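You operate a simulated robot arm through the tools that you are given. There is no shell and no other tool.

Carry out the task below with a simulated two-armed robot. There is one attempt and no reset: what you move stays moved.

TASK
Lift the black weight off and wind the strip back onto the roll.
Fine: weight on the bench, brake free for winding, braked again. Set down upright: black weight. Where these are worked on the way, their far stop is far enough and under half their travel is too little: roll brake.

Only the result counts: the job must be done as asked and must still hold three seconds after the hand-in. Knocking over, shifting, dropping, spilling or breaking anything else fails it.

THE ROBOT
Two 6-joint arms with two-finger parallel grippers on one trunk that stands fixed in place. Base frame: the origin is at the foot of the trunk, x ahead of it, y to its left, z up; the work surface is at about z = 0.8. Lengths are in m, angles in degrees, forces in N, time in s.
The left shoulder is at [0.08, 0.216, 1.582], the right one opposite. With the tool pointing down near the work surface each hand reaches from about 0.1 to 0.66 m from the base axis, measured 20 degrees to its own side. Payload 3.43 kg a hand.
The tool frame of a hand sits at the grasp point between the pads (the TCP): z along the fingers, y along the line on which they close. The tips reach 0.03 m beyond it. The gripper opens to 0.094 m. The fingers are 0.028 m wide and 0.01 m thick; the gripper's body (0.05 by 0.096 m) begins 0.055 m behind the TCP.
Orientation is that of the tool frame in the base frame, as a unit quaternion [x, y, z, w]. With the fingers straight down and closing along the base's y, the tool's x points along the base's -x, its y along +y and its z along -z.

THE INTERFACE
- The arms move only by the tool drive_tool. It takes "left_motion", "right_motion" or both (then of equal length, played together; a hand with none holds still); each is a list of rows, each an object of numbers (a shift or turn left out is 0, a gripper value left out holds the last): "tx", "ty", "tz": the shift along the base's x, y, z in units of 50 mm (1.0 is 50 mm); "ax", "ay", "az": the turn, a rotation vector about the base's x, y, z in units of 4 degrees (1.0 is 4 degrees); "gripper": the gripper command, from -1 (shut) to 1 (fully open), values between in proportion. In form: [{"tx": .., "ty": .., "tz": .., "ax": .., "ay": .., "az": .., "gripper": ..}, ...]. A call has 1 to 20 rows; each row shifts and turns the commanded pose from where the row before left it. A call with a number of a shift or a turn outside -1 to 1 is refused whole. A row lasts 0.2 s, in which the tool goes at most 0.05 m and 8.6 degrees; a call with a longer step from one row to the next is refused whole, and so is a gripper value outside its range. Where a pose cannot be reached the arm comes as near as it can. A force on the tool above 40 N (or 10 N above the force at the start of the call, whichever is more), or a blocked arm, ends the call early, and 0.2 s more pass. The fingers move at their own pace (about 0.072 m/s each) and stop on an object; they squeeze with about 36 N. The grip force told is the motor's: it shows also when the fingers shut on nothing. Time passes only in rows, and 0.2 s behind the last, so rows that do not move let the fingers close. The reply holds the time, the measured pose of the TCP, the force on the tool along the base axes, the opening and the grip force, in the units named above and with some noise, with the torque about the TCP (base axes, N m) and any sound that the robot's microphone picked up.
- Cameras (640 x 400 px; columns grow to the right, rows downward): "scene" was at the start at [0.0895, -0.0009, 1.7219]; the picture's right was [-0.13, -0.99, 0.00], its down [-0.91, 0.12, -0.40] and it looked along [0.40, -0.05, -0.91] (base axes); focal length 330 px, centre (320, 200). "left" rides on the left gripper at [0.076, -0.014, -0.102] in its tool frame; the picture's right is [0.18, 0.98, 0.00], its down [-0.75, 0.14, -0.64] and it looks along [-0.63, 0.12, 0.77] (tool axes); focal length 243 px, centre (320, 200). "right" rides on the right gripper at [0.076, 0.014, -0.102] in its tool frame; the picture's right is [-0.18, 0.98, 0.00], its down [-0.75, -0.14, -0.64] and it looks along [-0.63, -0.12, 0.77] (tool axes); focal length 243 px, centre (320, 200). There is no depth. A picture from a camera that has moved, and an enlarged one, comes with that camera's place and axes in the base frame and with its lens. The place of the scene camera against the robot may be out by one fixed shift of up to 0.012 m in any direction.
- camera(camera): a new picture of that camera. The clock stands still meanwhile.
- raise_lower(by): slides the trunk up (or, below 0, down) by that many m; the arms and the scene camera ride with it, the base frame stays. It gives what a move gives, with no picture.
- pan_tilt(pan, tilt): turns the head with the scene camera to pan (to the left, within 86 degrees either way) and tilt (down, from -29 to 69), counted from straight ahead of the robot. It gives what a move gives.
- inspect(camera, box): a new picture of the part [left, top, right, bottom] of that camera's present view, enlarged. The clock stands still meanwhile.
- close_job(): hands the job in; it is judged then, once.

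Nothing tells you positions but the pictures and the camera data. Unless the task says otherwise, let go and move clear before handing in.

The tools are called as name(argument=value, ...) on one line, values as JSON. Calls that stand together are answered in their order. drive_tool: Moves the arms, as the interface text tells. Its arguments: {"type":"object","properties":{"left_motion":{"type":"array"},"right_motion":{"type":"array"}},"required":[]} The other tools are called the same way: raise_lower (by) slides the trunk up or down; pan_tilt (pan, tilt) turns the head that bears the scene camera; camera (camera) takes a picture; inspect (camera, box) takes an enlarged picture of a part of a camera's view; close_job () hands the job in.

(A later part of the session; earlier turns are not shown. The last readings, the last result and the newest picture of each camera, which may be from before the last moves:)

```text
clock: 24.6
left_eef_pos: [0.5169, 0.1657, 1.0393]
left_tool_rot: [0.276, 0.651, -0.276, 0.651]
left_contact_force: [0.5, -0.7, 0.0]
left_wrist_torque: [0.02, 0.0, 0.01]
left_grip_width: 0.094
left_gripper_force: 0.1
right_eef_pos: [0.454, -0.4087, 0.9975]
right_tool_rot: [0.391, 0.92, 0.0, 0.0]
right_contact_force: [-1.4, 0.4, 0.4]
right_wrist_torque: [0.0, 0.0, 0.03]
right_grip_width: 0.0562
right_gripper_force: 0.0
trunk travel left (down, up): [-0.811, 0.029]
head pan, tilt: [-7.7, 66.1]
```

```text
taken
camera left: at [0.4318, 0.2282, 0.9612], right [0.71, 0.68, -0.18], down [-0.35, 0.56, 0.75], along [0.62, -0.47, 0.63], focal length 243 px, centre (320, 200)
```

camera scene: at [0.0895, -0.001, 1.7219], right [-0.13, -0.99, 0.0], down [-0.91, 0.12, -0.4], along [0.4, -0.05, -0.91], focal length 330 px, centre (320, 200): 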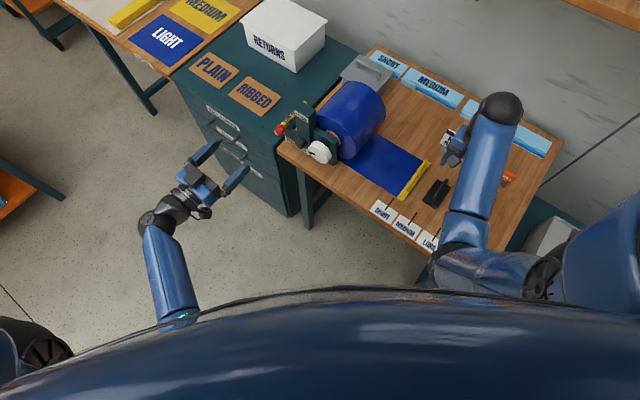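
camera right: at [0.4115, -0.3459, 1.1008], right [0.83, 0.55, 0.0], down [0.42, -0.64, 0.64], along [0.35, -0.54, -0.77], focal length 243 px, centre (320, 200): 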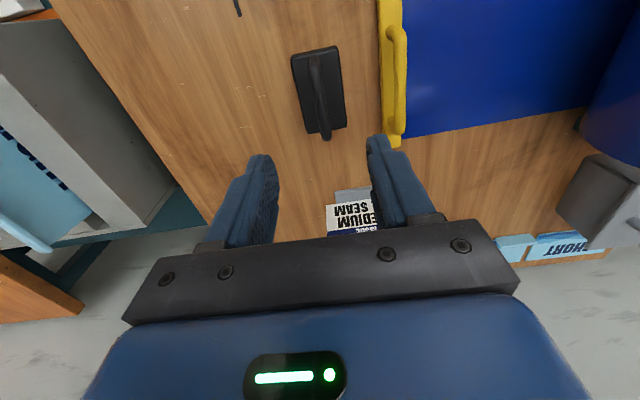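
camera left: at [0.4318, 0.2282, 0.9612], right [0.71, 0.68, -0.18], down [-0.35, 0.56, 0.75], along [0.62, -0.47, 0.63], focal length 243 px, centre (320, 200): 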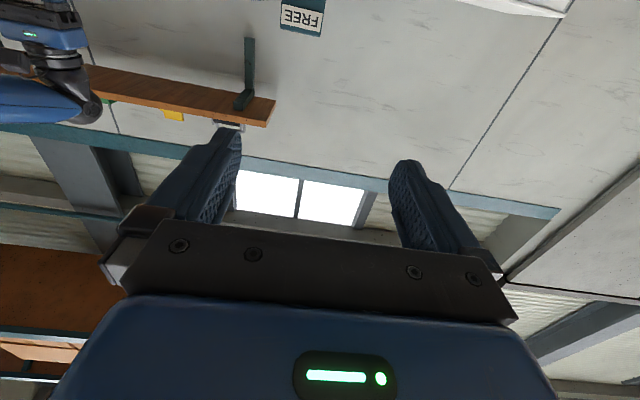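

The tool is now level and aligned with the roll axis. I'll close the left gripper and bring it low, about 10 cm in front of the brake lever, to look closely before pushing the lever up.

drive_tool(left_motion=[{"tx": 0.176, "ty": -0.156, "tz": -0.388, "gripper": -1}, {"tx": 0.176, "ty": -0.156, "tz": -0.388}, {"tx": 0.176, "ty": -0.156, "tz": -0.388}, {"tx": 0.176, "ty": -0.156, "tz": -0.388}, {"tx": 0.176, "ty": -0.156, "tz": -0.388}, {"tx": 0.176, "ty": -0.156, "tz": -0.388}, {"tx": 0.176, "ty": -0.156, "tz": -0.388}, {"tx": 0.176, "ty": -0.156, "tz": -0.388}, {"tx": 0.176, "ty": -0.156, "tz": -0.388}, {"tx": 0.176, "ty": -0.156, "tz": -0.388}, {}])

camera(camera="left")

inspect(camera="scene", box=[230, 80, 370, 220])

```text
clock: 27.0
left_eef_pos: [0.5795, 0.1026, 0.8958]
left_tool_rot: [0.277, 0.65, -0.277, 0.651]
left_contact_force: [0.9, 0.5, 0.5]
left_wrist_torque: [0.05, -0.01, 0.0]
left_grip_width: 0.0
left_gripper_force: 33.3
left hand out of reach, approached as far as the arm can: row 8, 9, 10
right_eef_pos: [0.4556, -0.4094, 0.9979]
right_tool_rot: [0.391, 0.921, -0.001, 0.0]
right_contact_force: [0.0, 0.6, -0.1]
right_wrist_torque: [0.01, 0.0, 0.01]
right_grip_width: 0.0563
right_gripper_force: 0.0
trunk travel left (down, up): [-0.811, 0.029]
head pan, tilt: [-7.7, 66.1]
```

```text
taken
camera left: at [0.4956, 0.1659, 0.8199], right [0.71, 0.68, -0.18], down [-0.35, 0.56, 0.75], along [0.62, -0.47, 0.63], focal length 243 px, centre (320, 200)
```

left: 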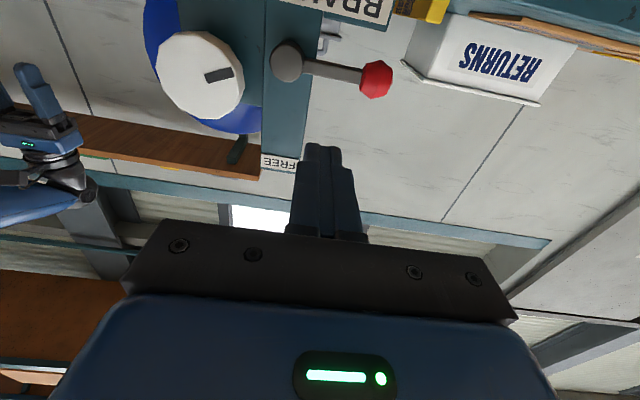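

```text
2.86 times, centred on (300, 150) of scene
camera zoom: at [0.0905, -0.0011, 1.7218], right [-0.13, -0.99, 0.0], down [-0.91, 0.12, -0.4], along [0.4, -0.05, -0.91], focal length 942 px, centre (377, 343)
```

zoom: 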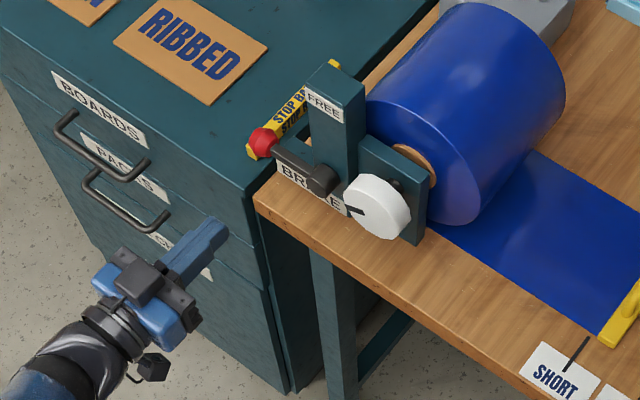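

The left arm is at its reach limit this low, so I'll lower the trunk. First I'll back the left hand off and up, and turn the right hand so its camera looks along the strip toward the roll.

drive_tool(left_motion=[{"tx": -0.28, "ty": 0.29}, {"tx": -0.28, "ty": 0.29, "tz": 0.4}, {"tx": -0.28, "ty": 0.29, "tz": 0.4}, {"tx": -0.28, "ty": 0.29, "tz": 0.4}, {"tz": 0.4}, {"tz": 0.4}, {}, {}, {}, {}, {}, {}, {}, {}, {}, {}, {}, {}, {}, {}], right_motion=[{"tx": 0.1, "ty": -0.12, "az": 1}, {"tx": 0.1, "ty": -0.12, "az": 1}, {"tx": 0.1, "ty": -0.12, "az": 1}, {"tx": 0.1, "ty": -0.12, "az": 1}, {"tx": 0.1, "ty": -0.12, "az": 1}, {"az": 1}, {"az": 1}, {"az": 1}, {"az": 1}, {"az": 1}, {"az": 1}, {"az": 1}, {"az": 1}, {"az": 1}, {"az": 1}, {"az": 1}, {"az": 1}, {"az": 1}, {"az": 1}, {"az": 1}])

camera(camera="right")

camera(camera="scene")

```text
clock: 31.2
left_eef_pos: [0.5216, 0.16, 0.9966]
left_tool_rot: [0.276, 0.651, -0.276, 0.651]
left_contact_force: [0.0, 0.2, 0.2]
left_wrist_torque: [0.0, -0.02, -0.01]
left_grip_width: 0.0
left_gripper_force: 33.1
right_eef_pos: [0.4792, -0.4387, 0.9964]
right_tool_rot: [-0.293, 0.956, 0.0, 0.0]
right_contact_force: [-0.2, -0.1, -0.4]
right_wrist_torque: [0.01, 0.0, 0.01]
right_grip_width: 0.0565
right_gripper_force: 0.1
trunk travel left (down, up): [-0.811, 0.029]
head pan, tilt: [-7.7, 66.1]
```

```text
taken
camera right: at [0.4078, -0.4717, 1.1], right [-0.4, 0.92, 0.0], down [0.7, 0.31, 0.64], along [0.59, 0.26, -0.77], focal length 243 px, centre (320, 200)
```

right: 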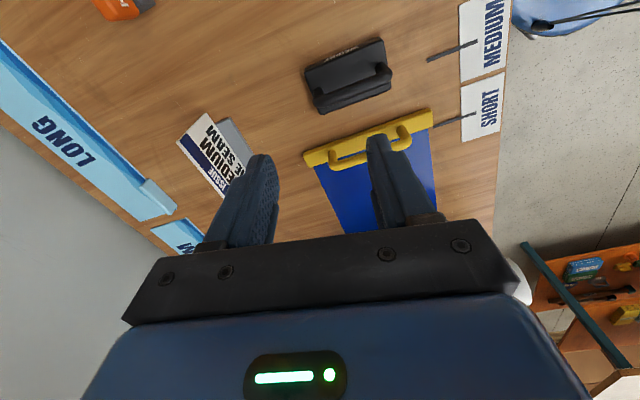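

```text
taken
camera scene: at [0.0896, -0.001, 1.7219], right [-0.13, -0.99, 0.0], down [-0.91, 0.12, -0.4], along [0.4, -0.05, -0.91], focal length 330 px, centre (320, 200)
```

scene: 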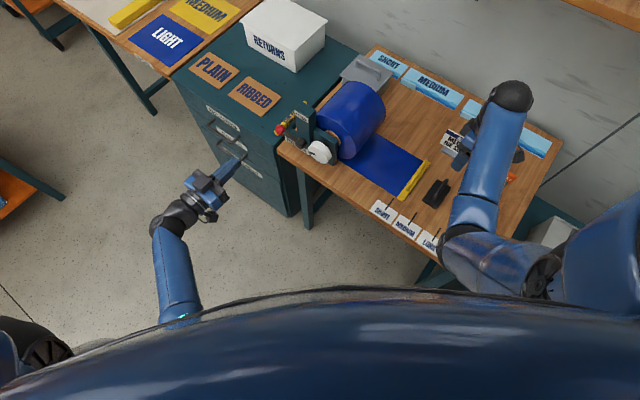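

Now I'll lower the trunk a little and see how the hands ride with it.

raise_lower(by=-0.05)

```text
clock: 32.1
left_eef_pos: [0.5221, 0.1631, 0.9473]
left_tool_rot: [0.276, 0.651, -0.276, 0.651]
left_contact_force: [0.8, 0.3, -1.4]
left_wrist_torque: [0.02, -0.04, 0.0]
left_grip_width: 0.0
left_gripper_force: 33.6
right_eef_pos: [0.4798, -0.4395, 0.9464]
right_tool_rot: [-0.292, 0.956, 0.0, 0.0]
right_contact_force: [0.1, -0.2, 0.1]
right_wrist_torque: [-0.01, -0.02, 0.04]
right_grip_width: 0.0562
right_gripper_force: 0.0
trunk travel left (down, up): [-0.761, 0.079]
head pan, tilt: [-7.7, 66.1]
```

The hands ride down with the trunk. I'll raise both hands by 0.05 after each lowering step.

drive_tool(left_motion=[{"tz": 0.5}, {"tz": 0.5}, {}], right_motion=[{"tz": 0.5}, {"tz": 0.5}, {}])

raise_lower(by=-0.06)

drive_tool(left_motion=[{"tz": 0.6}, {"tz": 0.6}, {}], right_motion=[{"tz": 0.6}, {"tz": 0.6}, {}])

```text
clock: 32.9
left_eef_pos: [0.5223, 0.1603, 0.9969]
left_tool_rot: [0.276, 0.65, -0.276, 0.652]
left_contact_force: [0.7, 0.4, -0.1]
left_wrist_torque: [-0.01, -0.04, -0.01]
left_grip_width: 0.0002
left_gripper_force: 33.2
right_eef_pos: [0.4795, -0.4397, 0.9956]
right_tool_rot: [-0.292, 0.957, -0.001, 0.0]
right_contact_force: [-0.1, -0.5, 0.0]
right_wrist_torque: [0.0, 0.0, -0.01]
right_grip_width: 0.0565
right_gripper_force: 0.1
trunk travel left (down, up): [-0.761, 0.079]
head pan, tilt: [-7.7, 66.1]
```

```text
clock: 33.9
left_eef_pos: [0.5226, 0.1611, 0.9366]
left_tool_rot: [0.277, 0.65, -0.276, 0.652]
left_contact_force: [-0.6, -0.1, -0.4]
left_wrist_torque: [0.01, 0.02, -0.02]
left_grip_width: 0.0001
left_gripper_force: 32.7
right_eef_pos: [0.4795, -0.4393, 0.9365]
right_tool_rot: [-0.293, 0.956, -0.001, 0.001]
right_contact_force: [0.0, -0.1, 1.1]
right_wrist_torque: [0.0, 0.0, -0.03]
right_grip_width: 0.0563
right_gripper_force: 0.0
trunk travel left (down, up): [-0.701, 0.139]
head pan, tilt: [-7.7, 66.1]
```

```text
clock: 34.7
left_eef_pos: [0.5225, 0.1612, 0.9982]
left_tool_rot: [0.277, 0.65, -0.277, 0.651]
left_contact_force: [0.0, 0.0, -1.4]
left_wrist_torque: [0.0, 0.02, -0.03]
left_grip_width: 0.0
left_gripper_force: 32.7
right_eef_pos: [0.5014, -0.4522, 0.9513]
right_tool_rot: [-0.293, 0.956, -0.002, 0.0]
right_contact_force: [0.6, -0.3, 0.1]
right_wrist_torque: [0.01, 0.02, 0.02]
right_grip_width: 0.0565
right_gripper_force: 0.1
right hand out of reach, approached as far as the arm can: row 1, 2
trunk travel left (down, up): [-0.701, 0.139]
head pan, tilt: [-7.7, 66.1]
```

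The right arm can't hold that height from a lower trunk, so I'll shift it to the right over bare bench, clear of the weight, then lower the trunk a bit more.

drive_tool(right_motion=[{"tx": -0.4, "ty": -0.38}, {"tx": -0.4, "ty": -0.38}, {"tx": -0.4, "ty": -0.38}, {"tx": -0.3, "ty": -0.28}, {}])

camera(camera="right")

camera(camera="scene")

```text
clock: 35.9
left_eef_pos: [0.522, 0.1614, 0.9962]
left_tool_rot: [0.277, 0.65, -0.277, 0.652]
left_contact_force: [-0.4, 0.0, -0.5]
left_wrist_torque: [0.02, 0.01, 0.02]
left_grip_width: 0.0
left_gripper_force: 33.0
right_eef_pos: [0.4297, -0.5261, 0.9426]
right_tool_rot: [-0.292, 0.956, -0.002, 0.001]
right_contact_force: [0.4, -0.5, -0.2]
right_wrist_torque: [-0.02, -0.01, -0.02]
right_grip_width: 0.0566
right_gripper_force: 0.1
right hand out of reach, approached as far as the arm can: row 1, 3
trunk travel left (down, up): [-0.701, 0.139]
head pan, tilt: [-7.7, 66.1]
```

```text
taken
camera right: at [0.3578, -0.5577, 1.0447], right [-0.4, 0.92, 0.0], down [0.7, 0.31, 0.64], along [0.59, 0.25, -0.77], focal length 243 px, centre (320, 200)
```

right: 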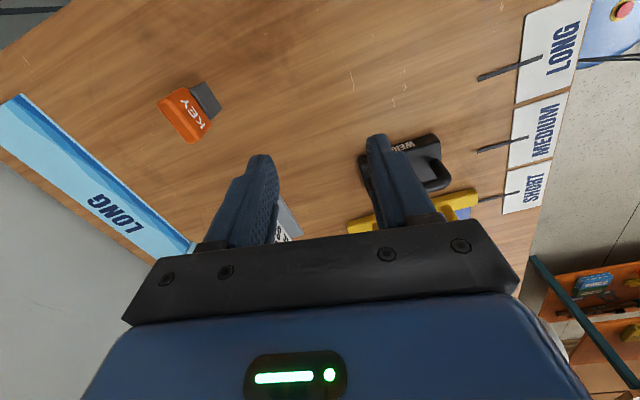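

```text
taken
camera scene: at [0.0897, -0.0009, 1.6119], right [-0.13, -0.99, 0.0], down [-0.91, 0.12, -0.4], along [0.4, -0.05, -0.91], focal length 330 px, centre (320, 200)
```

scene: 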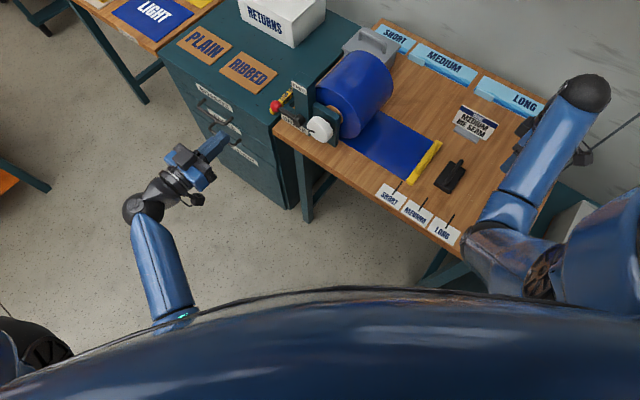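

The right hand is clear of the weight. I'll lower the trunk another 0.06 and raise the left hand back by the same amount.

raise_lower(by=-0.06)

drive_tool(left_motion=[{"tx": 0.33, "ty": -0.3, "tz": -0.35}, {"tx": 0.33, "ty": -0.3, "tz": -0.35}, {"tx": 0.33, "ty": -0.3, "tz": -0.35}, {"tx": 0.33, "ty": -0.3, "tz": -0.35}, {"tx": 0.33, "ty": -0.3, "tz": -0.2}, {}])

camera(camera="left")

inspect(camera="scene", box=[230, 60, 370, 200])

```text
clock: 36.9
left_eef_pos: [0.5226, 0.1605, 0.9381]
left_tool_rot: [0.277, 0.65, -0.277, 0.651]
left_contact_force: [-0.5, 1.0, 0.5]
left_wrist_torque: [0.0, 0.0, -0.04]
left_grip_width: 0.0
left_gripper_force: 32.6
right_eef_pos: [0.4304, -0.5256, 0.8814]
right_tool_rot: [-0.292, 0.956, -0.002, 0.001]
right_contact_force: [-0.4, -0.1, 0.5]
right_wrist_torque: [0.01, 0.03, -0.01]
right_grip_width: 0.0569
right_gripper_force: 0.0
trunk travel left (down, up): [-0.641, 0.199]
head pan, tilt: [-7.7, 66.1]
```

```text
clock: 38.3
left_eef_pos: [0.6047, 0.0863, 0.8564]
left_tool_rot: [0.277, 0.649, -0.276, 0.652]
left_contact_force: [-0.3, 0.2, 0.5]
left_wrist_torque: [0.03, -0.02, 0.03]
left_grip_width: 0.0
left_gripper_force: 33.4
right_eef_pos: [0.4303, -0.5255, 0.8823]
right_tool_rot: [-0.292, 0.956, -0.001, 0.001]
right_contact_force: [0.2, -0.9, 0.5]
right_wrist_torque: [-0.01, 0.02, 0.0]
right_grip_width: 0.0561
right_gripper_force: 0.0
trunk travel left (down, up): [-0.641, 0.199]
head pan, tilt: [-7.7, 66.1]
```

```text
taken
camera left: at [0.5206, 0.1487, 0.7792], right [0.71, 0.68, -0.18], down [-0.35, 0.56, 0.75], along [0.62, -0.47, 0.63], focal length 243 px, centre (320, 200)
```

left: 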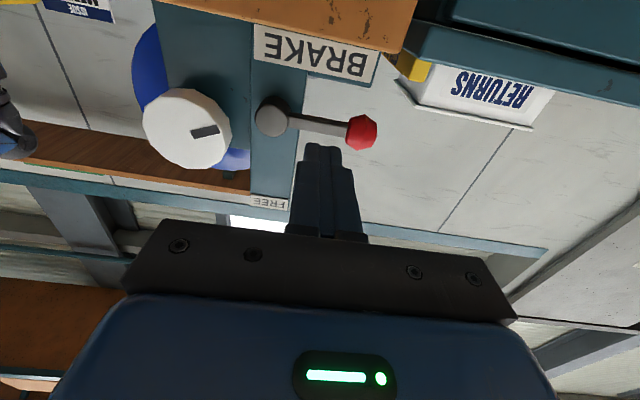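

```text
2.86 times, centred on (300, 130) of scene
camera zoom: at [0.0891, -0.0009, 1.5519], right [-0.13, -0.99, 0.0], down [-0.91, 0.12, -0.41], along [0.4, -0.05, -0.91], focal length 942 px, centre (377, 400)
```

zoom: 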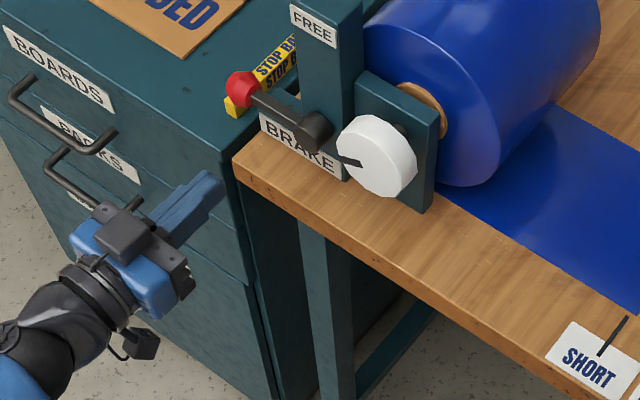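

Reach is fine now. I see the lever level at z≈0.872 and the hand about 10 cm short of it; I'll drop the closed fingers below lever height and move forward 7 cm under it.

drive_tool(left_motion=[{"tz": -0.29}, {"tx": 0.195, "ty": -0.201}, {"tx": 0.195, "ty": -0.201}, {"tx": 0.195, "ty": -0.201}, {"tx": 0.195, "ty": -0.201}, {"tx": 0.195, "ty": -0.201}, {}])

camera(camera="left")

inspect(camera="scene", box=[230, 60, 370, 200])

```text
clock: 39.9
left_eef_pos: [0.6546, 0.0354, 0.8425]
left_tool_rot: [0.276, 0.651, -0.276, 0.652]
left_contact_force: [-0.6, -0.6, 0.3]
left_wrist_torque: [0.04, -0.01, -0.02]
left_grip_width: 0.0001
left_gripper_force: 33.0
right_eef_pos: [0.4303, -0.5261, 0.8827]
right_tool_rot: [-0.291, 0.957, -0.001, 0.001]
right_contact_force: [0.1, 0.7, -0.8]
right_wrist_torque: [-0.01, 0.0, -0.01]
right_grip_width: 0.0563
right_gripper_force: 0.1
trunk travel left (down, up): [-0.641, 0.199]
head pan, tilt: [-7.7, 66.1]
```

```text
taken
camera left: at [0.5706, 0.0986, 0.7655], right [0.71, 0.68, -0.18], down [-0.35, 0.56, 0.75], along [0.62, -0.47, 0.63], focal length 243 px, centre (320, 200)
```

left: 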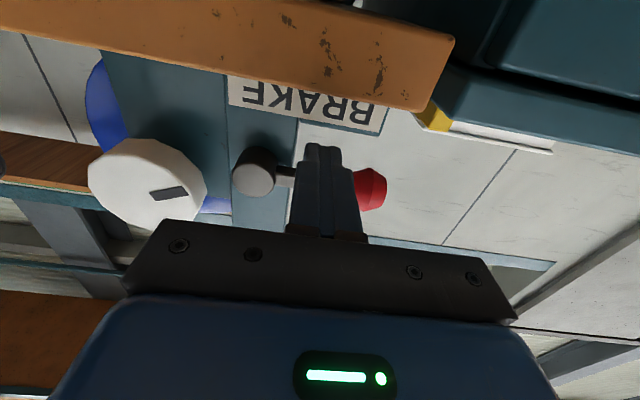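

```text
2.86 times, centred on (300, 130) of scene
camera zoom: at [0.0894, -0.0009, 1.5519], right [-0.13, -0.99, 0.0], down [-0.91, 0.12, -0.4], along [0.4, -0.05, -0.91], focal length 942 px, centre (377, 400)
```

zoom: 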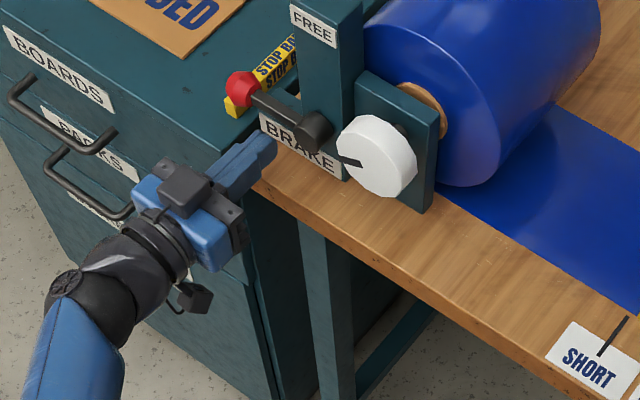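

The fingertips are still about 2–3 cm short of the lever's depth. I'll advance 2 cm more and recheck.

drive_tool(left_motion=[{"tx": 0.139, "ty": -0.144}, {"tx": 0.139, "ty": -0.144}, {}])

inspect(camera="left", box=[180, 60, 440, 240])

inspect(camera="scene", box=[250, 70, 350, 160])

```text
clock: 40.7
left_eef_pos: [0.6681, 0.0208, 0.8436]
left_tool_rot: [0.277, 0.65, -0.276, 0.652]
left_contact_force: [0.0, 0.4, -0.5]
left_wrist_torque: [-0.01, -0.02, 0.01]
left_grip_width: 0.0
left_gripper_force: 33.0
right_eef_pos: [0.4309, -0.5264, 0.8822]
right_tool_rot: [-0.292, 0.956, -0.001, 0.001]
right_contact_force: [-0.3, -1.0, 0.1]
right_wrist_torque: [0.02, 0.0, 0.0]
right_grip_width: 0.0566
right_gripper_force: 0.0
trunk travel left (down, up): [-0.641, 0.199]
head pan, tilt: [-7.7, 66.1]
```

```text
2.22 times, centred on (310, 150) of left
camera zoom: at [0.5845, 0.0842, 0.7657], right [0.71, 0.68, -0.18], down [-0.35, 0.56, 0.75], along [0.62, -0.47, 0.63], focal length 539 px, centre (342, 311)
```

zoom: 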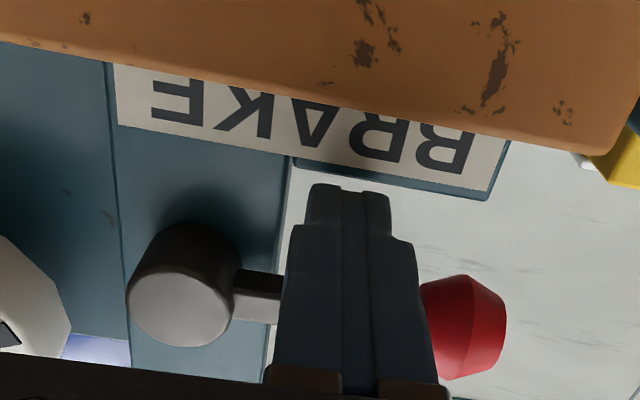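

```text
4.44 times, centred on (300, 115) of scene
camera zoom: at [0.0893, -0.0009, 1.5519], right [-0.13, -0.99, 0.0], down [-0.91, 0.12, -0.4], along [0.4, -0.05, -0.91], focal length 1465 px, centre (409, 578)
```

zoom: 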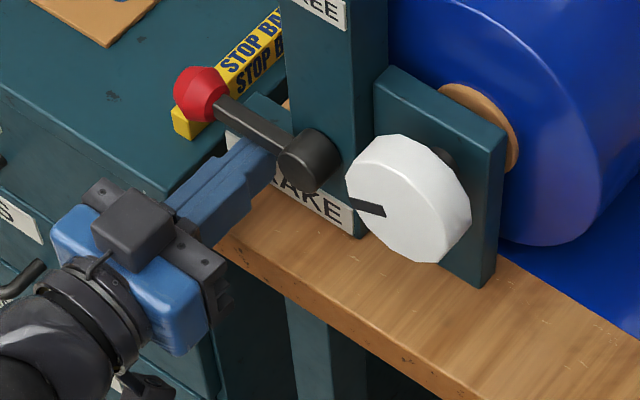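

The fingertips now sit just under the lever shaft, between the hub and the red ball. I'll push up along the lever's arc for the first ~30° and look.

drive_tool(left_motion=[{"tx": 0.028, "ty": -0.029, "tz": 0.168}, {"tx": 0.058, "ty": 0.056, "tz": 0.2}, {"tx": 0.017, "ty": 0.017, "tz": 0.238}, {}])

inspect(camera="left", box=[180, 60, 440, 240])

inspect(camera="scene", box=[250, 70, 350, 160])

```text
clock: 41.7
left_eef_pos: [0.6736, 0.023, 0.8726]
left_tool_rot: [0.276, 0.65, -0.276, 0.652]
left_contact_force: [0.3, 0.0, -1.6]
left_wrist_torque: [0.03, 0.05, 0.0]
left_grip_width: 0.0001
left_gripper_force: 32.9
right_eef_pos: [0.4305, -0.5257, 0.8828]
right_tool_rot: [-0.292, 0.956, -0.001, 0.002]
right_contact_force: [0.3, -0.4, 0.2]
right_wrist_torque: [-0.01, 0.0, -0.01]
right_grip_width: 0.0564
right_gripper_force: 0.2
trunk travel left (down, up): [-0.641, 0.199]
head pan, tilt: [-7.7, 66.1]
```

```text
2.22 times, centred on (310, 150) of left
camera zoom: at [0.5896, 0.0858, 0.7957], right [0.71, 0.68, -0.18], down [-0.35, 0.56, 0.75], along [0.62, -0.47, 0.63], focal length 539 px, centre (342, 311)
```

zoom: 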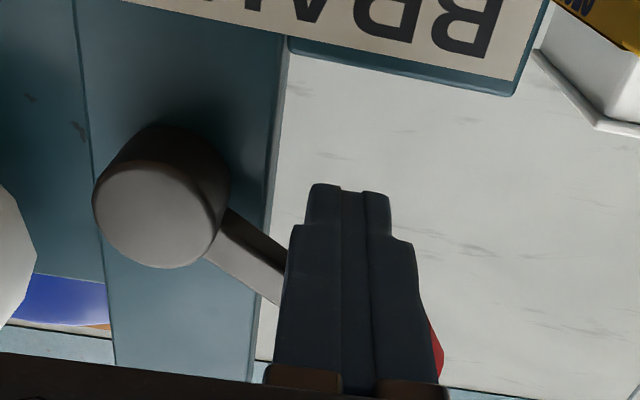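

```text
4.44 times, centred on (300, 115) of scene
camera zoom: at [0.09, -0.0011, 1.5519], right [-0.13, -0.99, 0.0], down [-0.91, 0.12, -0.4], along [0.4, -0.05, -0.91], focal length 1465 px, centre (409, 578)
```

zoom: 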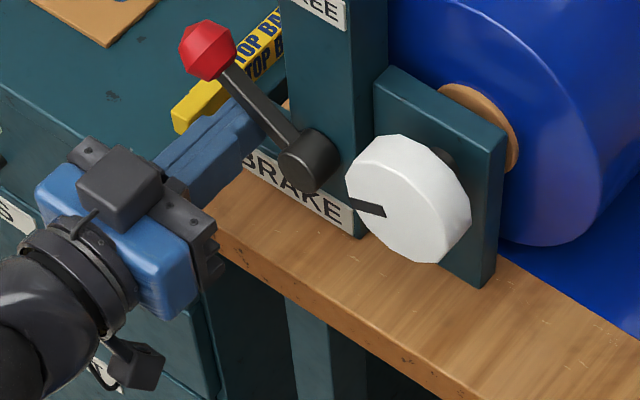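

The lever is turning up freely with little force. Continuing along the arc to about vertical.

drive_tool(left_motion=[{"tx": -0.036, "ty": -0.035, "tz": 0.252}, {"tx": -0.098, "ty": -0.095, "tz": 0.246}, {"tx": -0.155, "ty": -0.15, "tz": 0.2}, {"tx": -0.203, "ty": -0.196, "tz": 0.124}, {}])

inspect(camera="left", box=[180, 60, 440, 240])

inspect(camera="scene", box=[250, 70, 350, 160])

```text
clock: 42.9
left_eef_pos: [0.6499, 0.0012, 0.9135]
left_tool_rot: [0.275, 0.651, -0.275, 0.651]
left_contact_force: [8.7, 8.5, -4.2]
left_wrist_torque: [0.19, -0.06, 0.35]
left_grip_width: 0.0001
left_gripper_force: 33.0
right_eef_pos: [0.4308, -0.5244, 0.883]
right_tool_rot: [-0.292, 0.956, -0.002, 0.0]
right_contact_force: [0.5, -0.3, -0.8]
right_wrist_torque: [0.02, 0.02, -0.01]
right_grip_width: 0.0563
right_gripper_force: 0.0
trunk travel left (down, up): [-0.641, 0.199]
head pan, tilt: [-7.7, 66.1]
```

```text
2.22 times, centred on (310, 150) of left
camera zoom: at [0.5668, 0.0637, 0.836], right [0.7, 0.68, -0.18], down [-0.35, 0.56, 0.75], along [0.62, -0.47, 0.63], focal length 539 px, centre (342, 311)
```

zoom: 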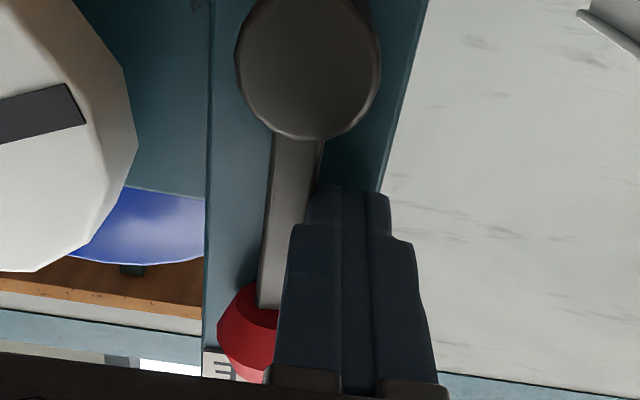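

```text
4.44 times, centred on (300, 115) of scene
camera zoom: at [0.092, 0.0013, 1.5517], right [-0.13, -0.99, 0.0], down [-0.91, 0.12, -0.4], along [0.4, -0.05, -0.92], focal length 1465 px, centre (409, 578)
```

zoom: 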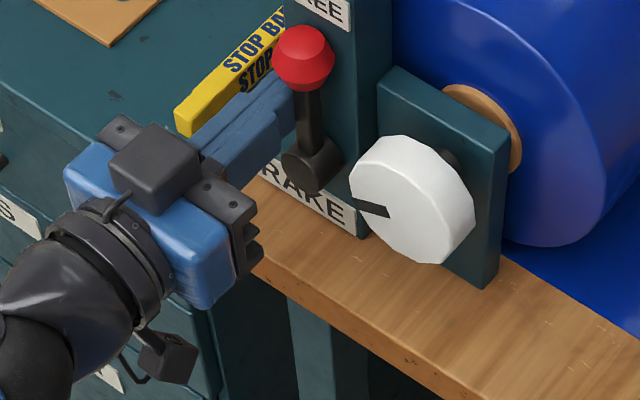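

The lever is upright and the reaction jumped to about 12 N, so it is probably at its far stop. I'll nudge a few mm more to confirm.

drive_tool(left_motion=[{"tx": -0.043, "ty": -0.042, "tz": 0.01}, {}])

inspect(camera="left", box=[180, 60, 440, 240])

```text
clock: 43.5
left_eef_pos: [0.6507, 0.0008, 0.9121]
left_tool_rot: [0.273, 0.652, -0.275, 0.652]
left_contact_force: [20.8, 20.2, -3.8]
left_wrist_torque: [0.23, -0.12, 0.68]
left_grip_width: 0.0001
left_gripper_force: 33.0
right_eef_pos: [0.4326, -0.5229, 0.8826]
right_tool_rot: [-0.292, 0.957, -0.003, -0.002]
right_contact_force: [0.2, 0.0, 0.1]
right_wrist_torque: [-0.02, -0.01, 0.02]
right_grip_width: 0.0565
right_gripper_force: 0.1
trunk travel left (down, up): [-0.641, 0.199]
head pan, tilt: [-7.7, 66.1]
```

```text
2.22 times, centred on (310, 150) of left
camera zoom: at [0.5663, 0.0631, 0.8362], right [0.7, 0.69, -0.19], down [-0.35, 0.56, 0.75], along [0.62, -0.46, 0.63], focal length 539 px, centre (342, 311)
```

zoom: 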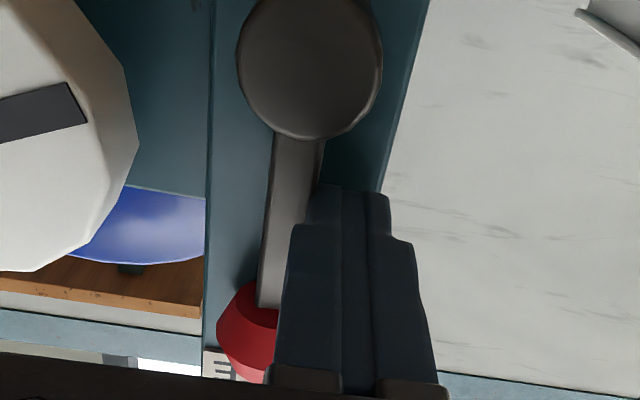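

The lever is hard against its far stop: the brake is free. I'll move the fingers off to the left and back out, then check that the lever stays.

drive_tool(left_motion=[{"tx": 0.14, "ty": 0.135}, {"tx": 0.2, "ty": 0.19}, {"tx": -0.28, "ty": 0.29}, {"tx": -0.42, "ty": 0.43}, {"tx": -0.42, "ty": 0.43}, {"tx": -0.42, "ty": 0.43}, {}])

camera(camera="left")

inspect(camera="scene", box=[240, 60, 380, 180])

camera(camera="scene")

```text
clock: 45.1
left_eef_pos: [0.5872, 0.0927, 0.9135]
left_tool_rot: [0.277, 0.65, -0.276, 0.651]
left_contact_force: [0.1, -0.2, 0.2]
left_wrist_torque: [0.01, 0.01, 0.01]
left_grip_width: 0.0
left_gripper_force: 33.3
right_eef_pos: [0.4298, -0.5265, 0.8816]
right_tool_rot: [-0.292, 0.957, -0.002, 0.002]
right_contact_force: [-0.3, 0.1, 0.6]
right_wrist_torque: [-0.01, -0.01, -0.04]
right_grip_width: 0.0565
right_gripper_force: 0.1
trunk travel left (down, up): [-0.641, 0.199]
head pan, tilt: [-7.7, 66.1]
```

```text
taken
camera left: at [0.5024, 0.1558, 0.8369], right [0.71, 0.68, -0.18], down [-0.35, 0.56, 0.75], along [0.62, -0.47, 0.63], focal length 243 px, centre (320, 200)
```

left: 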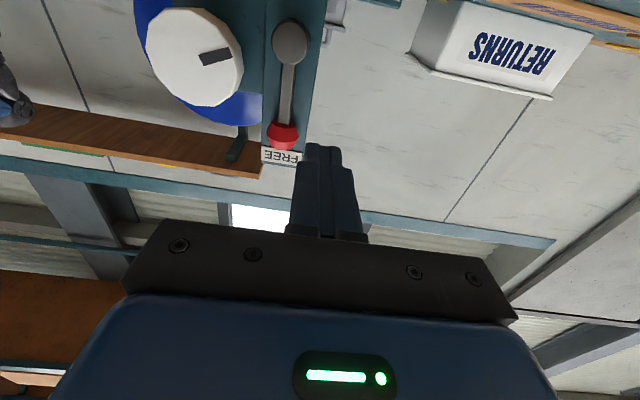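

```text
3.33 times, centred on (310, 120) of scene
camera zoom: at [0.0896, -0.0014, 1.5519], right [-0.13, -0.99, 0.0], down [-0.91, 0.12, -0.4], along [0.4, -0.05, -0.91], focal length 1099 px, centre (353, 467)
```

zoom: 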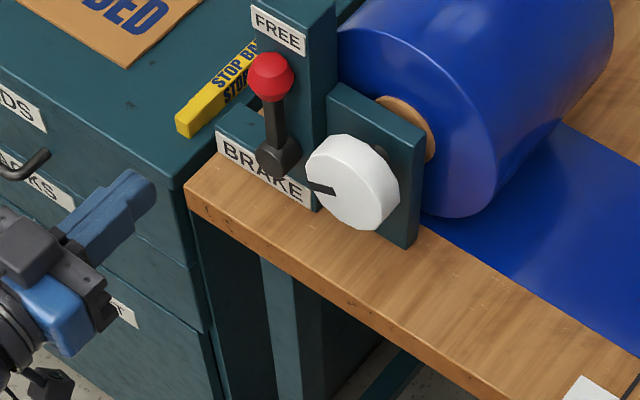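

```text
taken
camera scene: at [0.0896, -0.0014, 1.5519], right [-0.13, -0.99, 0.0], down [-0.91, 0.12, -0.4], along [0.4, -0.05, -0.91], focal length 330 px, centre (320, 200)
```

scene: 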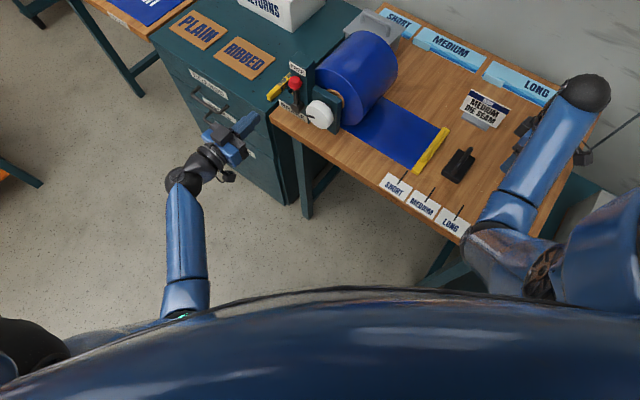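

The brake lever stays at FREE. Now for the knob (about (0.597,-0.080,0.897)): I'll bring the left hand in front of it, open the gripper, and pre-roll the wrist counter-clockwise ~80° so I can wind clockwise as far as possible in one grip.

drive_tool(left_motion=[{"tx": -0.169, "ty": -0.228, "tz": -0.039, "ax": -0.695, "ay": 0.719, "gripper": 0.7}, {"tx": -0.169, "ty": -0.228, "tz": -0.039, "ax": -0.695, "ay": 0.719}, {"tx": -0.169, "ty": -0.228, "tz": -0.039, "ax": -0.695, "ay": 0.719}, {"tx": -0.169, "ty": -0.228, "tz": -0.039, "ax": -0.695, "ay": 0.719}, {"tx": -0.169, "ty": -0.228, "tz": -0.039, "ax": -0.695, "ay": 0.719}, {"tx": -0.169, "ty": -0.228, "tz": -0.039, "ax": -0.695, "ay": 0.719}, {"tx": -0.169, "ty": -0.228, "tz": -0.039, "ax": -0.695, "ay": 0.719}, {"tx": -0.169, "ty": -0.228, "tz": -0.039, "ax": -0.695, "ay": 0.719}, {"ax": -0.695, "ay": 0.719}, {"ax": -0.695, "ay": 0.719}, {"ax": -0.695, "ay": 0.719}, {"ax": -0.695, "ay": 0.719}, {"ax": -0.695, "ay": 0.719}, {"ax": -0.695, "ay": 0.719}, {"ax": -0.695, "ay": 0.719}, {"ax": -0.695, "ay": 0.719}, {"ax": -0.695, "ay": 0.719}, {"ax": -0.695, "ay": 0.719}, {"ax": -0.695, "ay": 0.719}, {"ax": -0.695, "ay": 0.719}])

camera(camera="left")

camera(camera="scene")

```text
clock: 49.3
left_eef_pos: [0.5181, 0.0008, 0.8993]
left_tool_rot: [-0.208, 0.676, -0.63, 0.321]
left_contact_force: [-0.1, 0.2, 0.5]
left_wrist_torque: [0.0, -0.04, 0.01]
left_grip_width: 0.08
left_gripper_force: 0.0
right_eef_pos: [0.4297, -0.5258, 0.8823]
right_tool_rot: [-0.292, 0.956, -0.001, 0.001]
right_contact_force: [-0.9, -0.5, 0.1]
right_wrist_torque: [0.02, 0.01, -0.02]
right_grip_width: 0.0565
right_gripper_force: 0.0
trunk travel left (down, up): [-0.641, 0.199]
head pan, tilt: [-7.7, 66.1]
```

```text
taken
camera left: at [0.3885, 0.0206, 0.8994], right [-0.01, -0.01, -1.0], down [0.1, 0.99, -0.01], along [0.99, -0.1, -0.01], focal length 243 px, centre (320, 200)
```

left: 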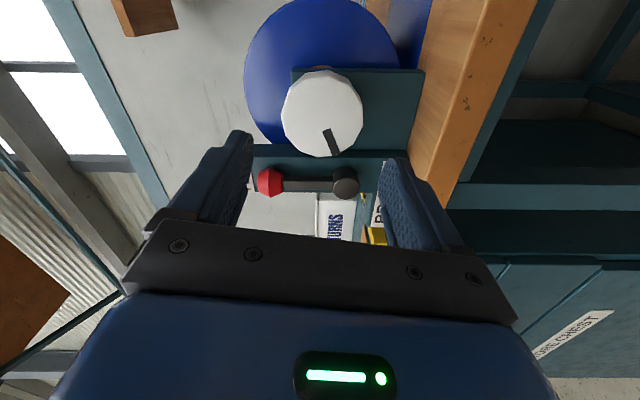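

```text
taken
camera scene: at [0.0895, -0.0011, 1.5519], right [-0.13, -0.99, 0.0], down [-0.91, 0.12, -0.4], along [0.4, -0.05, -0.91], focal length 330 px, centre (320, 200)
```

scene: 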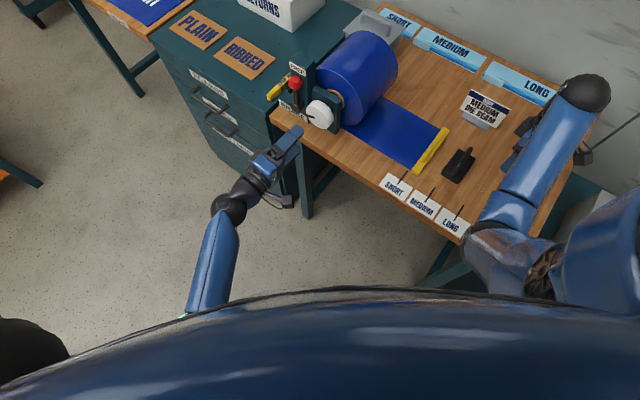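

The camera now looks squarely at the knob: diameter ≈ 0.068 m, centre within a few mm of the tool axis. I'll open fully and advance 7 cm to just in front of it.

drive_tool(left_motion=[{"tx": 0.25, "ty": -0.245, "tz": -0.01, "gripper": 1}, {"tx": 0.25, "ty": -0.245, "tz": -0.01}, {"tx": 0.25, "ty": -0.245, "tz": -0.01}, {"tx": 0.25, "ty": -0.245, "tz": -0.01}, {}])

camera(camera="left")

inspect(camera="scene", box=[250, 60, 370, 180])

```text
clock: 50.5
left_eef_pos: [0.5675, -0.0481, 0.8976]
left_tool_rot: [-0.208, 0.676, -0.63, 0.322]
left_contact_force: [-0.3, -0.4, 0.4]
left_wrist_torque: [0.01, -0.02, 0.0]
left_grip_width: 0.094
left_gripper_force: 0.1
right_eef_pos: [0.43, -0.5264, 0.882]
right_tool_rot: [-0.292, 0.956, -0.001, 0.001]
right_contact_force: [-0.5, 0.4, -0.4]
right_wrist_torque: [-0.01, -0.01, -0.04]
right_grip_width: 0.0567
right_gripper_force: 0.0
trunk travel left (down, up): [-0.641, 0.199]
head pan, tilt: [-7.7, 66.1]
```

```text
taken
camera left: at [0.4384, -0.0283, 0.8976], right [-0.01, -0.01, -1.0], down [0.1, 0.99, -0.01], along [0.99, -0.1, -0.01], focal length 243 px, centre (320, 200)
```

left: 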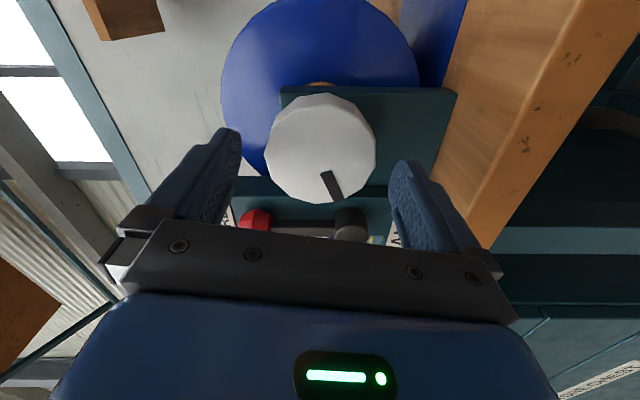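

```text
3.33 times, centred on (310, 120) of scene
camera zoom: at [0.0893, -0.001, 1.5519], right [-0.13, -0.99, 0.0], down [-0.91, 0.12, -0.4], along [0.4, -0.05, -0.91], focal length 1099 px, centre (353, 467)
```

zoom: 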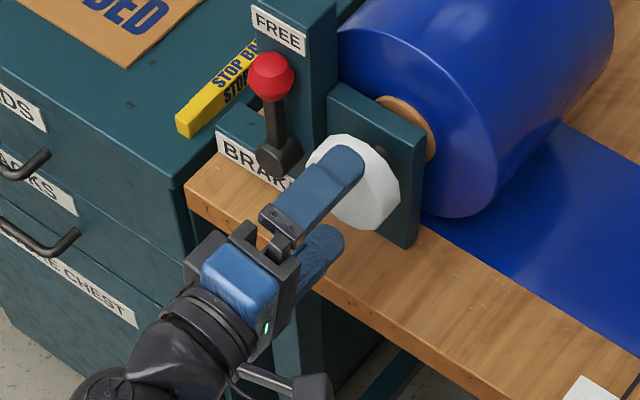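

Alignment looks good. I'll zoom to separate the knob's face from its rim.

inspect(camera="left", box=[220, 70, 440, 230])

```text
2.50 times, centred on (330, 150) of left
camera zoom: at [0.4384, -0.0283, 0.8976], right [-0.01, -0.01, -1.0], down [0.1, 0.99, -0.01], along [0.99, -0.1, -0.01], focal length 606 px, centre (295, 325)
```

zoom: 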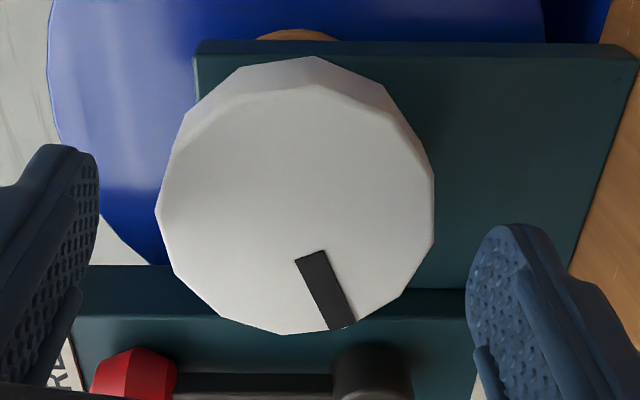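

Vertically the hand is centred within a millimetre. To check the sideways centring I'll roll the wrist 40° and look again (on-axis points stay put in the view).

drive_tool(left_motion=[{"ax": 0.695, "ay": -0.719}, {"ax": 0.695, "ay": -0.719}, {"ax": 0.695, "ay": -0.719}, {"ax": 0.695, "ay": -0.719}, {"ax": 0.695, "ay": -0.719}, {"ax": 0.695, "ay": -0.719}, {"ax": 0.695, "ay": -0.719}, {"ax": 0.695, "ay": -0.719}, {"ax": 0.695, "ay": -0.719}, {"ax": 0.695, "ay": -0.719}, {}])

inspect(camera="left", box=[220, 70, 440, 230])

```text
clock: 52.9
left_eef_pos: [0.5694, -0.0477, 0.8971]
left_tool_rot: [0.039, 0.705, -0.482, 0.518]
left_contact_force: [0.0, -0.1, 0.1]
left_wrist_torque: [0.01, 0.03, 0.04]
left_grip_width: 0.0938
left_gripper_force: 0.1
right_eef_pos: [0.4304, -0.5252, 0.8819]
right_tool_rot: [-0.292, 0.956, -0.001, 0.001]
right_contact_force: [-0.6, 0.0, 0.5]
right_wrist_torque: [0.01, 0.02, 0.02]
right_grip_width: 0.0564
right_gripper_force: 0.0
trunk travel left (down, up): [-0.641, 0.199]
head pan, tilt: [-7.7, 66.1]
```

```text
2.50 times, centred on (330, 150) of left
camera zoom: at [0.4517, -0.0162, 0.8476], right [0.46, 0.44, -0.77], down [-0.02, 0.87, 0.49], along [0.89, -0.21, 0.41], focal length 606 px, centre (295, 325)
```

zoom: 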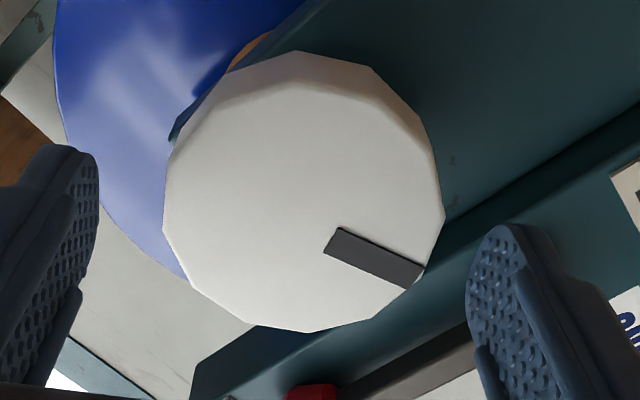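

The knob centre is about 3 mm to the left of the tool axis, its face ~3.9 cm ahead of the TCP. I'll shift 3 mm left, roll back to about −100°, and advance around the knob.

drive_tool(left_motion=[{"tx": 0.043, "ty": 0.042, "ax": -0.695, "ay": 0.719}, {"ax": -0.695, "ay": 0.719}, {"ax": -0.695, "ay": 0.719}, {"ax": -0.695, "ay": 0.719}, {"ax": -0.695, "ay": 0.719}, {"ax": -0.695, "ay": 0.719}, {"ax": -0.695, "ay": 0.719}, {"ax": -0.695, "ay": 0.719}, {"ax": -0.695, "ay": 0.719}, {"ax": -0.695, "ay": 0.719}, {"ax": -0.695, "ay": 0.719}, {"ax": -0.695, "ay": 0.719}, {"ax": -0.695, "ay": 0.719}, {"ax": -0.695, "ay": 0.719}, {"ax": -0.695, "ay": 0.719}, {}])

inspect(camera="left", box=[220, 70, 440, 230])

```text
clock: 56.3
left_eef_pos: [0.5712, -0.0457, 0.8972]
left_tool_rot: [0.322, -0.629, 0.676, -0.207]
left_contact_force: [0.0, 0.2, 0.4]
left_wrist_torque: [0.01, -0.02, 0.0]
left_grip_width: 0.0941
left_gripper_force: 0.0
right_eef_pos: [0.4306, -0.5259, 0.8809]
right_tool_rot: [-0.293, 0.956, -0.002, 0.001]
right_contact_force: [0.7, -0.3, 0.5]
right_wrist_torque: [0.0, 0.01, 0.0]
right_grip_width: 0.0562
right_gripper_force: 0.1
trunk travel left (down, up): [-0.641, 0.199]
head pan, tilt: [-7.7, 66.1]
```

```text
2.50 times, centred on (330, 150) of left
camera zoom: at [0.4445, -0.0226, 0.9238], right [-0.25, -0.25, -0.94], down [0.07, 0.96, -0.27], along [0.96, -0.13, -0.23], focal length 606 px, centre (295, 325)
```

zoom: 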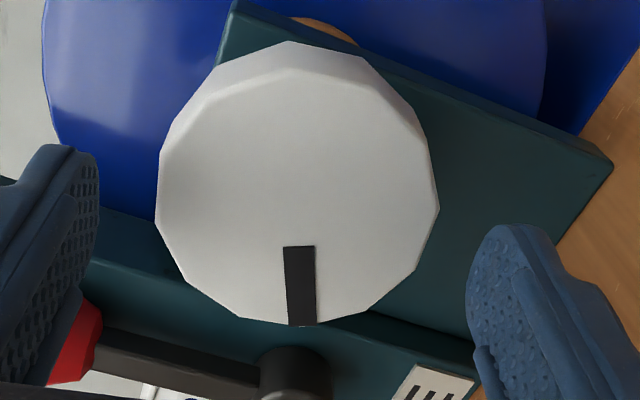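

Centring looks right. Advancing 4.5 cm so the fingers straddle the knob, without closing yet.

drive_tool(left_motion=[{"tx": 0.125, "ty": -0.1294}, {"tx": 0.125, "ty": -0.1294}, {"tx": 0.125, "ty": -0.1294}, {"tx": 0.125, "ty": -0.1294}, {"tx": 0.125, "ty": -0.1294}, {}])

camera(camera="left")

inspect(camera="scene", box=[250, 60, 370, 180])

```text
clock: 57.7
left_eef_pos: [0.602, -0.078, 0.8975]
left_tool_rot: [0.321, -0.63, 0.676, -0.208]
left_contact_force: [-3.0, 2.6, -0.9]
left_wrist_torque: [0.17, 0.14, -0.01]
left_grip_width: 0.0938
left_gripper_force: 0.1
right_eef_pos: [0.4298, -0.5245, 0.8814]
right_tool_rot: [-0.293, 0.956, -0.002, 0.001]
right_contact_force: [-0.4, 0.2, 0.0]
right_wrist_torque: [0.02, 0.02, -0.02]
right_grip_width: 0.0564
right_gripper_force: 0.2
trunk travel left (down, up): [-0.641, 0.199]
head pan, tilt: [-7.7, 66.1]
```

```text
taken
camera left: at [0.4752, -0.0546, 0.9236], right [-0.25, -0.24, -0.94], down [0.07, 0.96, -0.27], along [0.96, -0.13, -0.23], focal length 243 px, centre (320, 200)
```

left: 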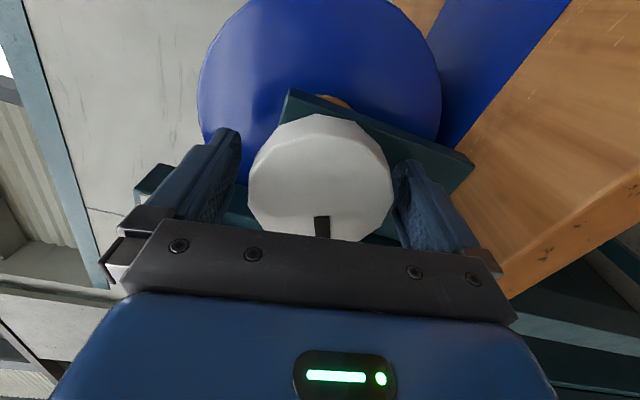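

```text
3.33 times, centred on (310, 120) of scene
camera zoom: at [0.0889, -0.0005, 1.5519], right [-0.13, -0.99, 0.0], down [-0.91, 0.12, -0.41], along [0.4, -0.05, -0.91], focal length 1099 px, centre (353, 467)
```

zoom: 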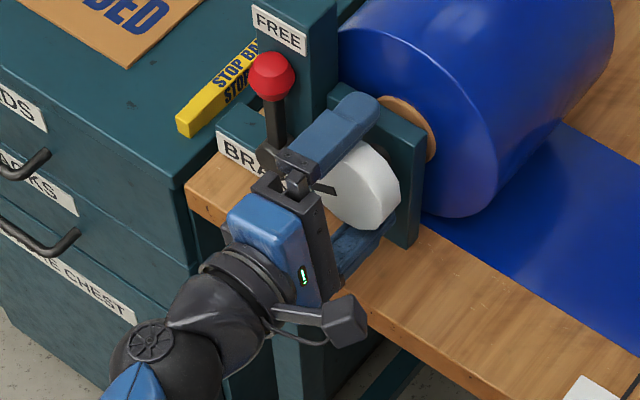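

The tips just touched the bearing plate (4 N). I'll back off 4 mm and close on the knob.

drive_tool(left_motion=[{"tx": -0.056, "ty": 0.0575}, {"gripper": -1}, {"gripper": -1}, {"gripper": -1}, {}])

camera(camera="left")

camera(camera="scene")

```text
clock: 58.9
left_eef_pos: [0.5996, -0.0759, 0.8975]
left_tool_rot: [0.322, -0.63, 0.676, -0.208]
left_contact_force: [1.0, -2.3, -0.9]
left_wrist_torque: [-0.21, -0.17, 0.06]
left_grip_width: 0.0726
left_gripper_force: 44.6
right_eef_pos: [0.4303, -0.5254, 0.8817]
right_tool_rot: [-0.292, 0.956, -0.001, 0.002]
right_contact_force: [-0.6, -0.1, -0.2]
right_wrist_torque: [0.02, 0.02, -0.02]
right_grip_width: 0.0564
right_gripper_force: 0.0
trunk travel left (down, up): [-0.641, 0.199]
head pan, tilt: [-7.7, 66.1]
```

```text
taken
camera left: at [0.4729, -0.0522, 0.9234], right [-0.25, -0.24, -0.94], down [0.07, 0.96, -0.27], along [0.96, -0.13, -0.23], focal length 243 px, centre (320, 200)
```

left: 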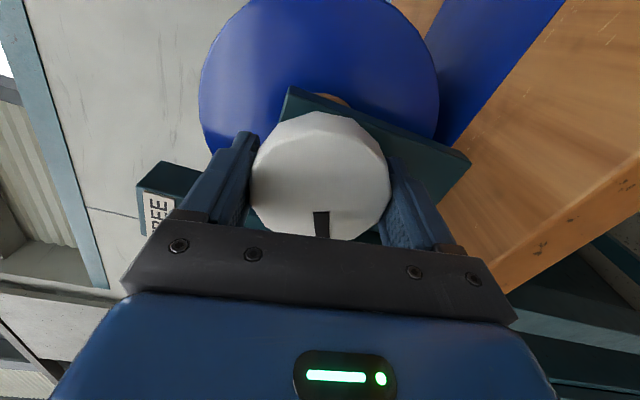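

```text
taken
camera scene: at [0.0899, -0.0016, 1.5519], right [-0.13, -0.99, 0.0], down [-0.91, 0.12, -0.4], along [0.4, -0.05, -0.91], focal length 330 px, centre (320, 200)
```

scene: 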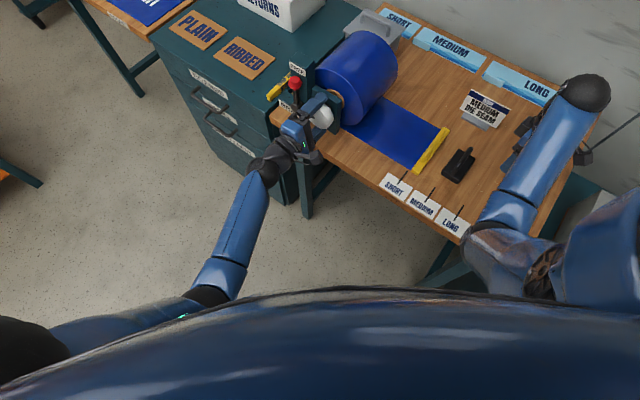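

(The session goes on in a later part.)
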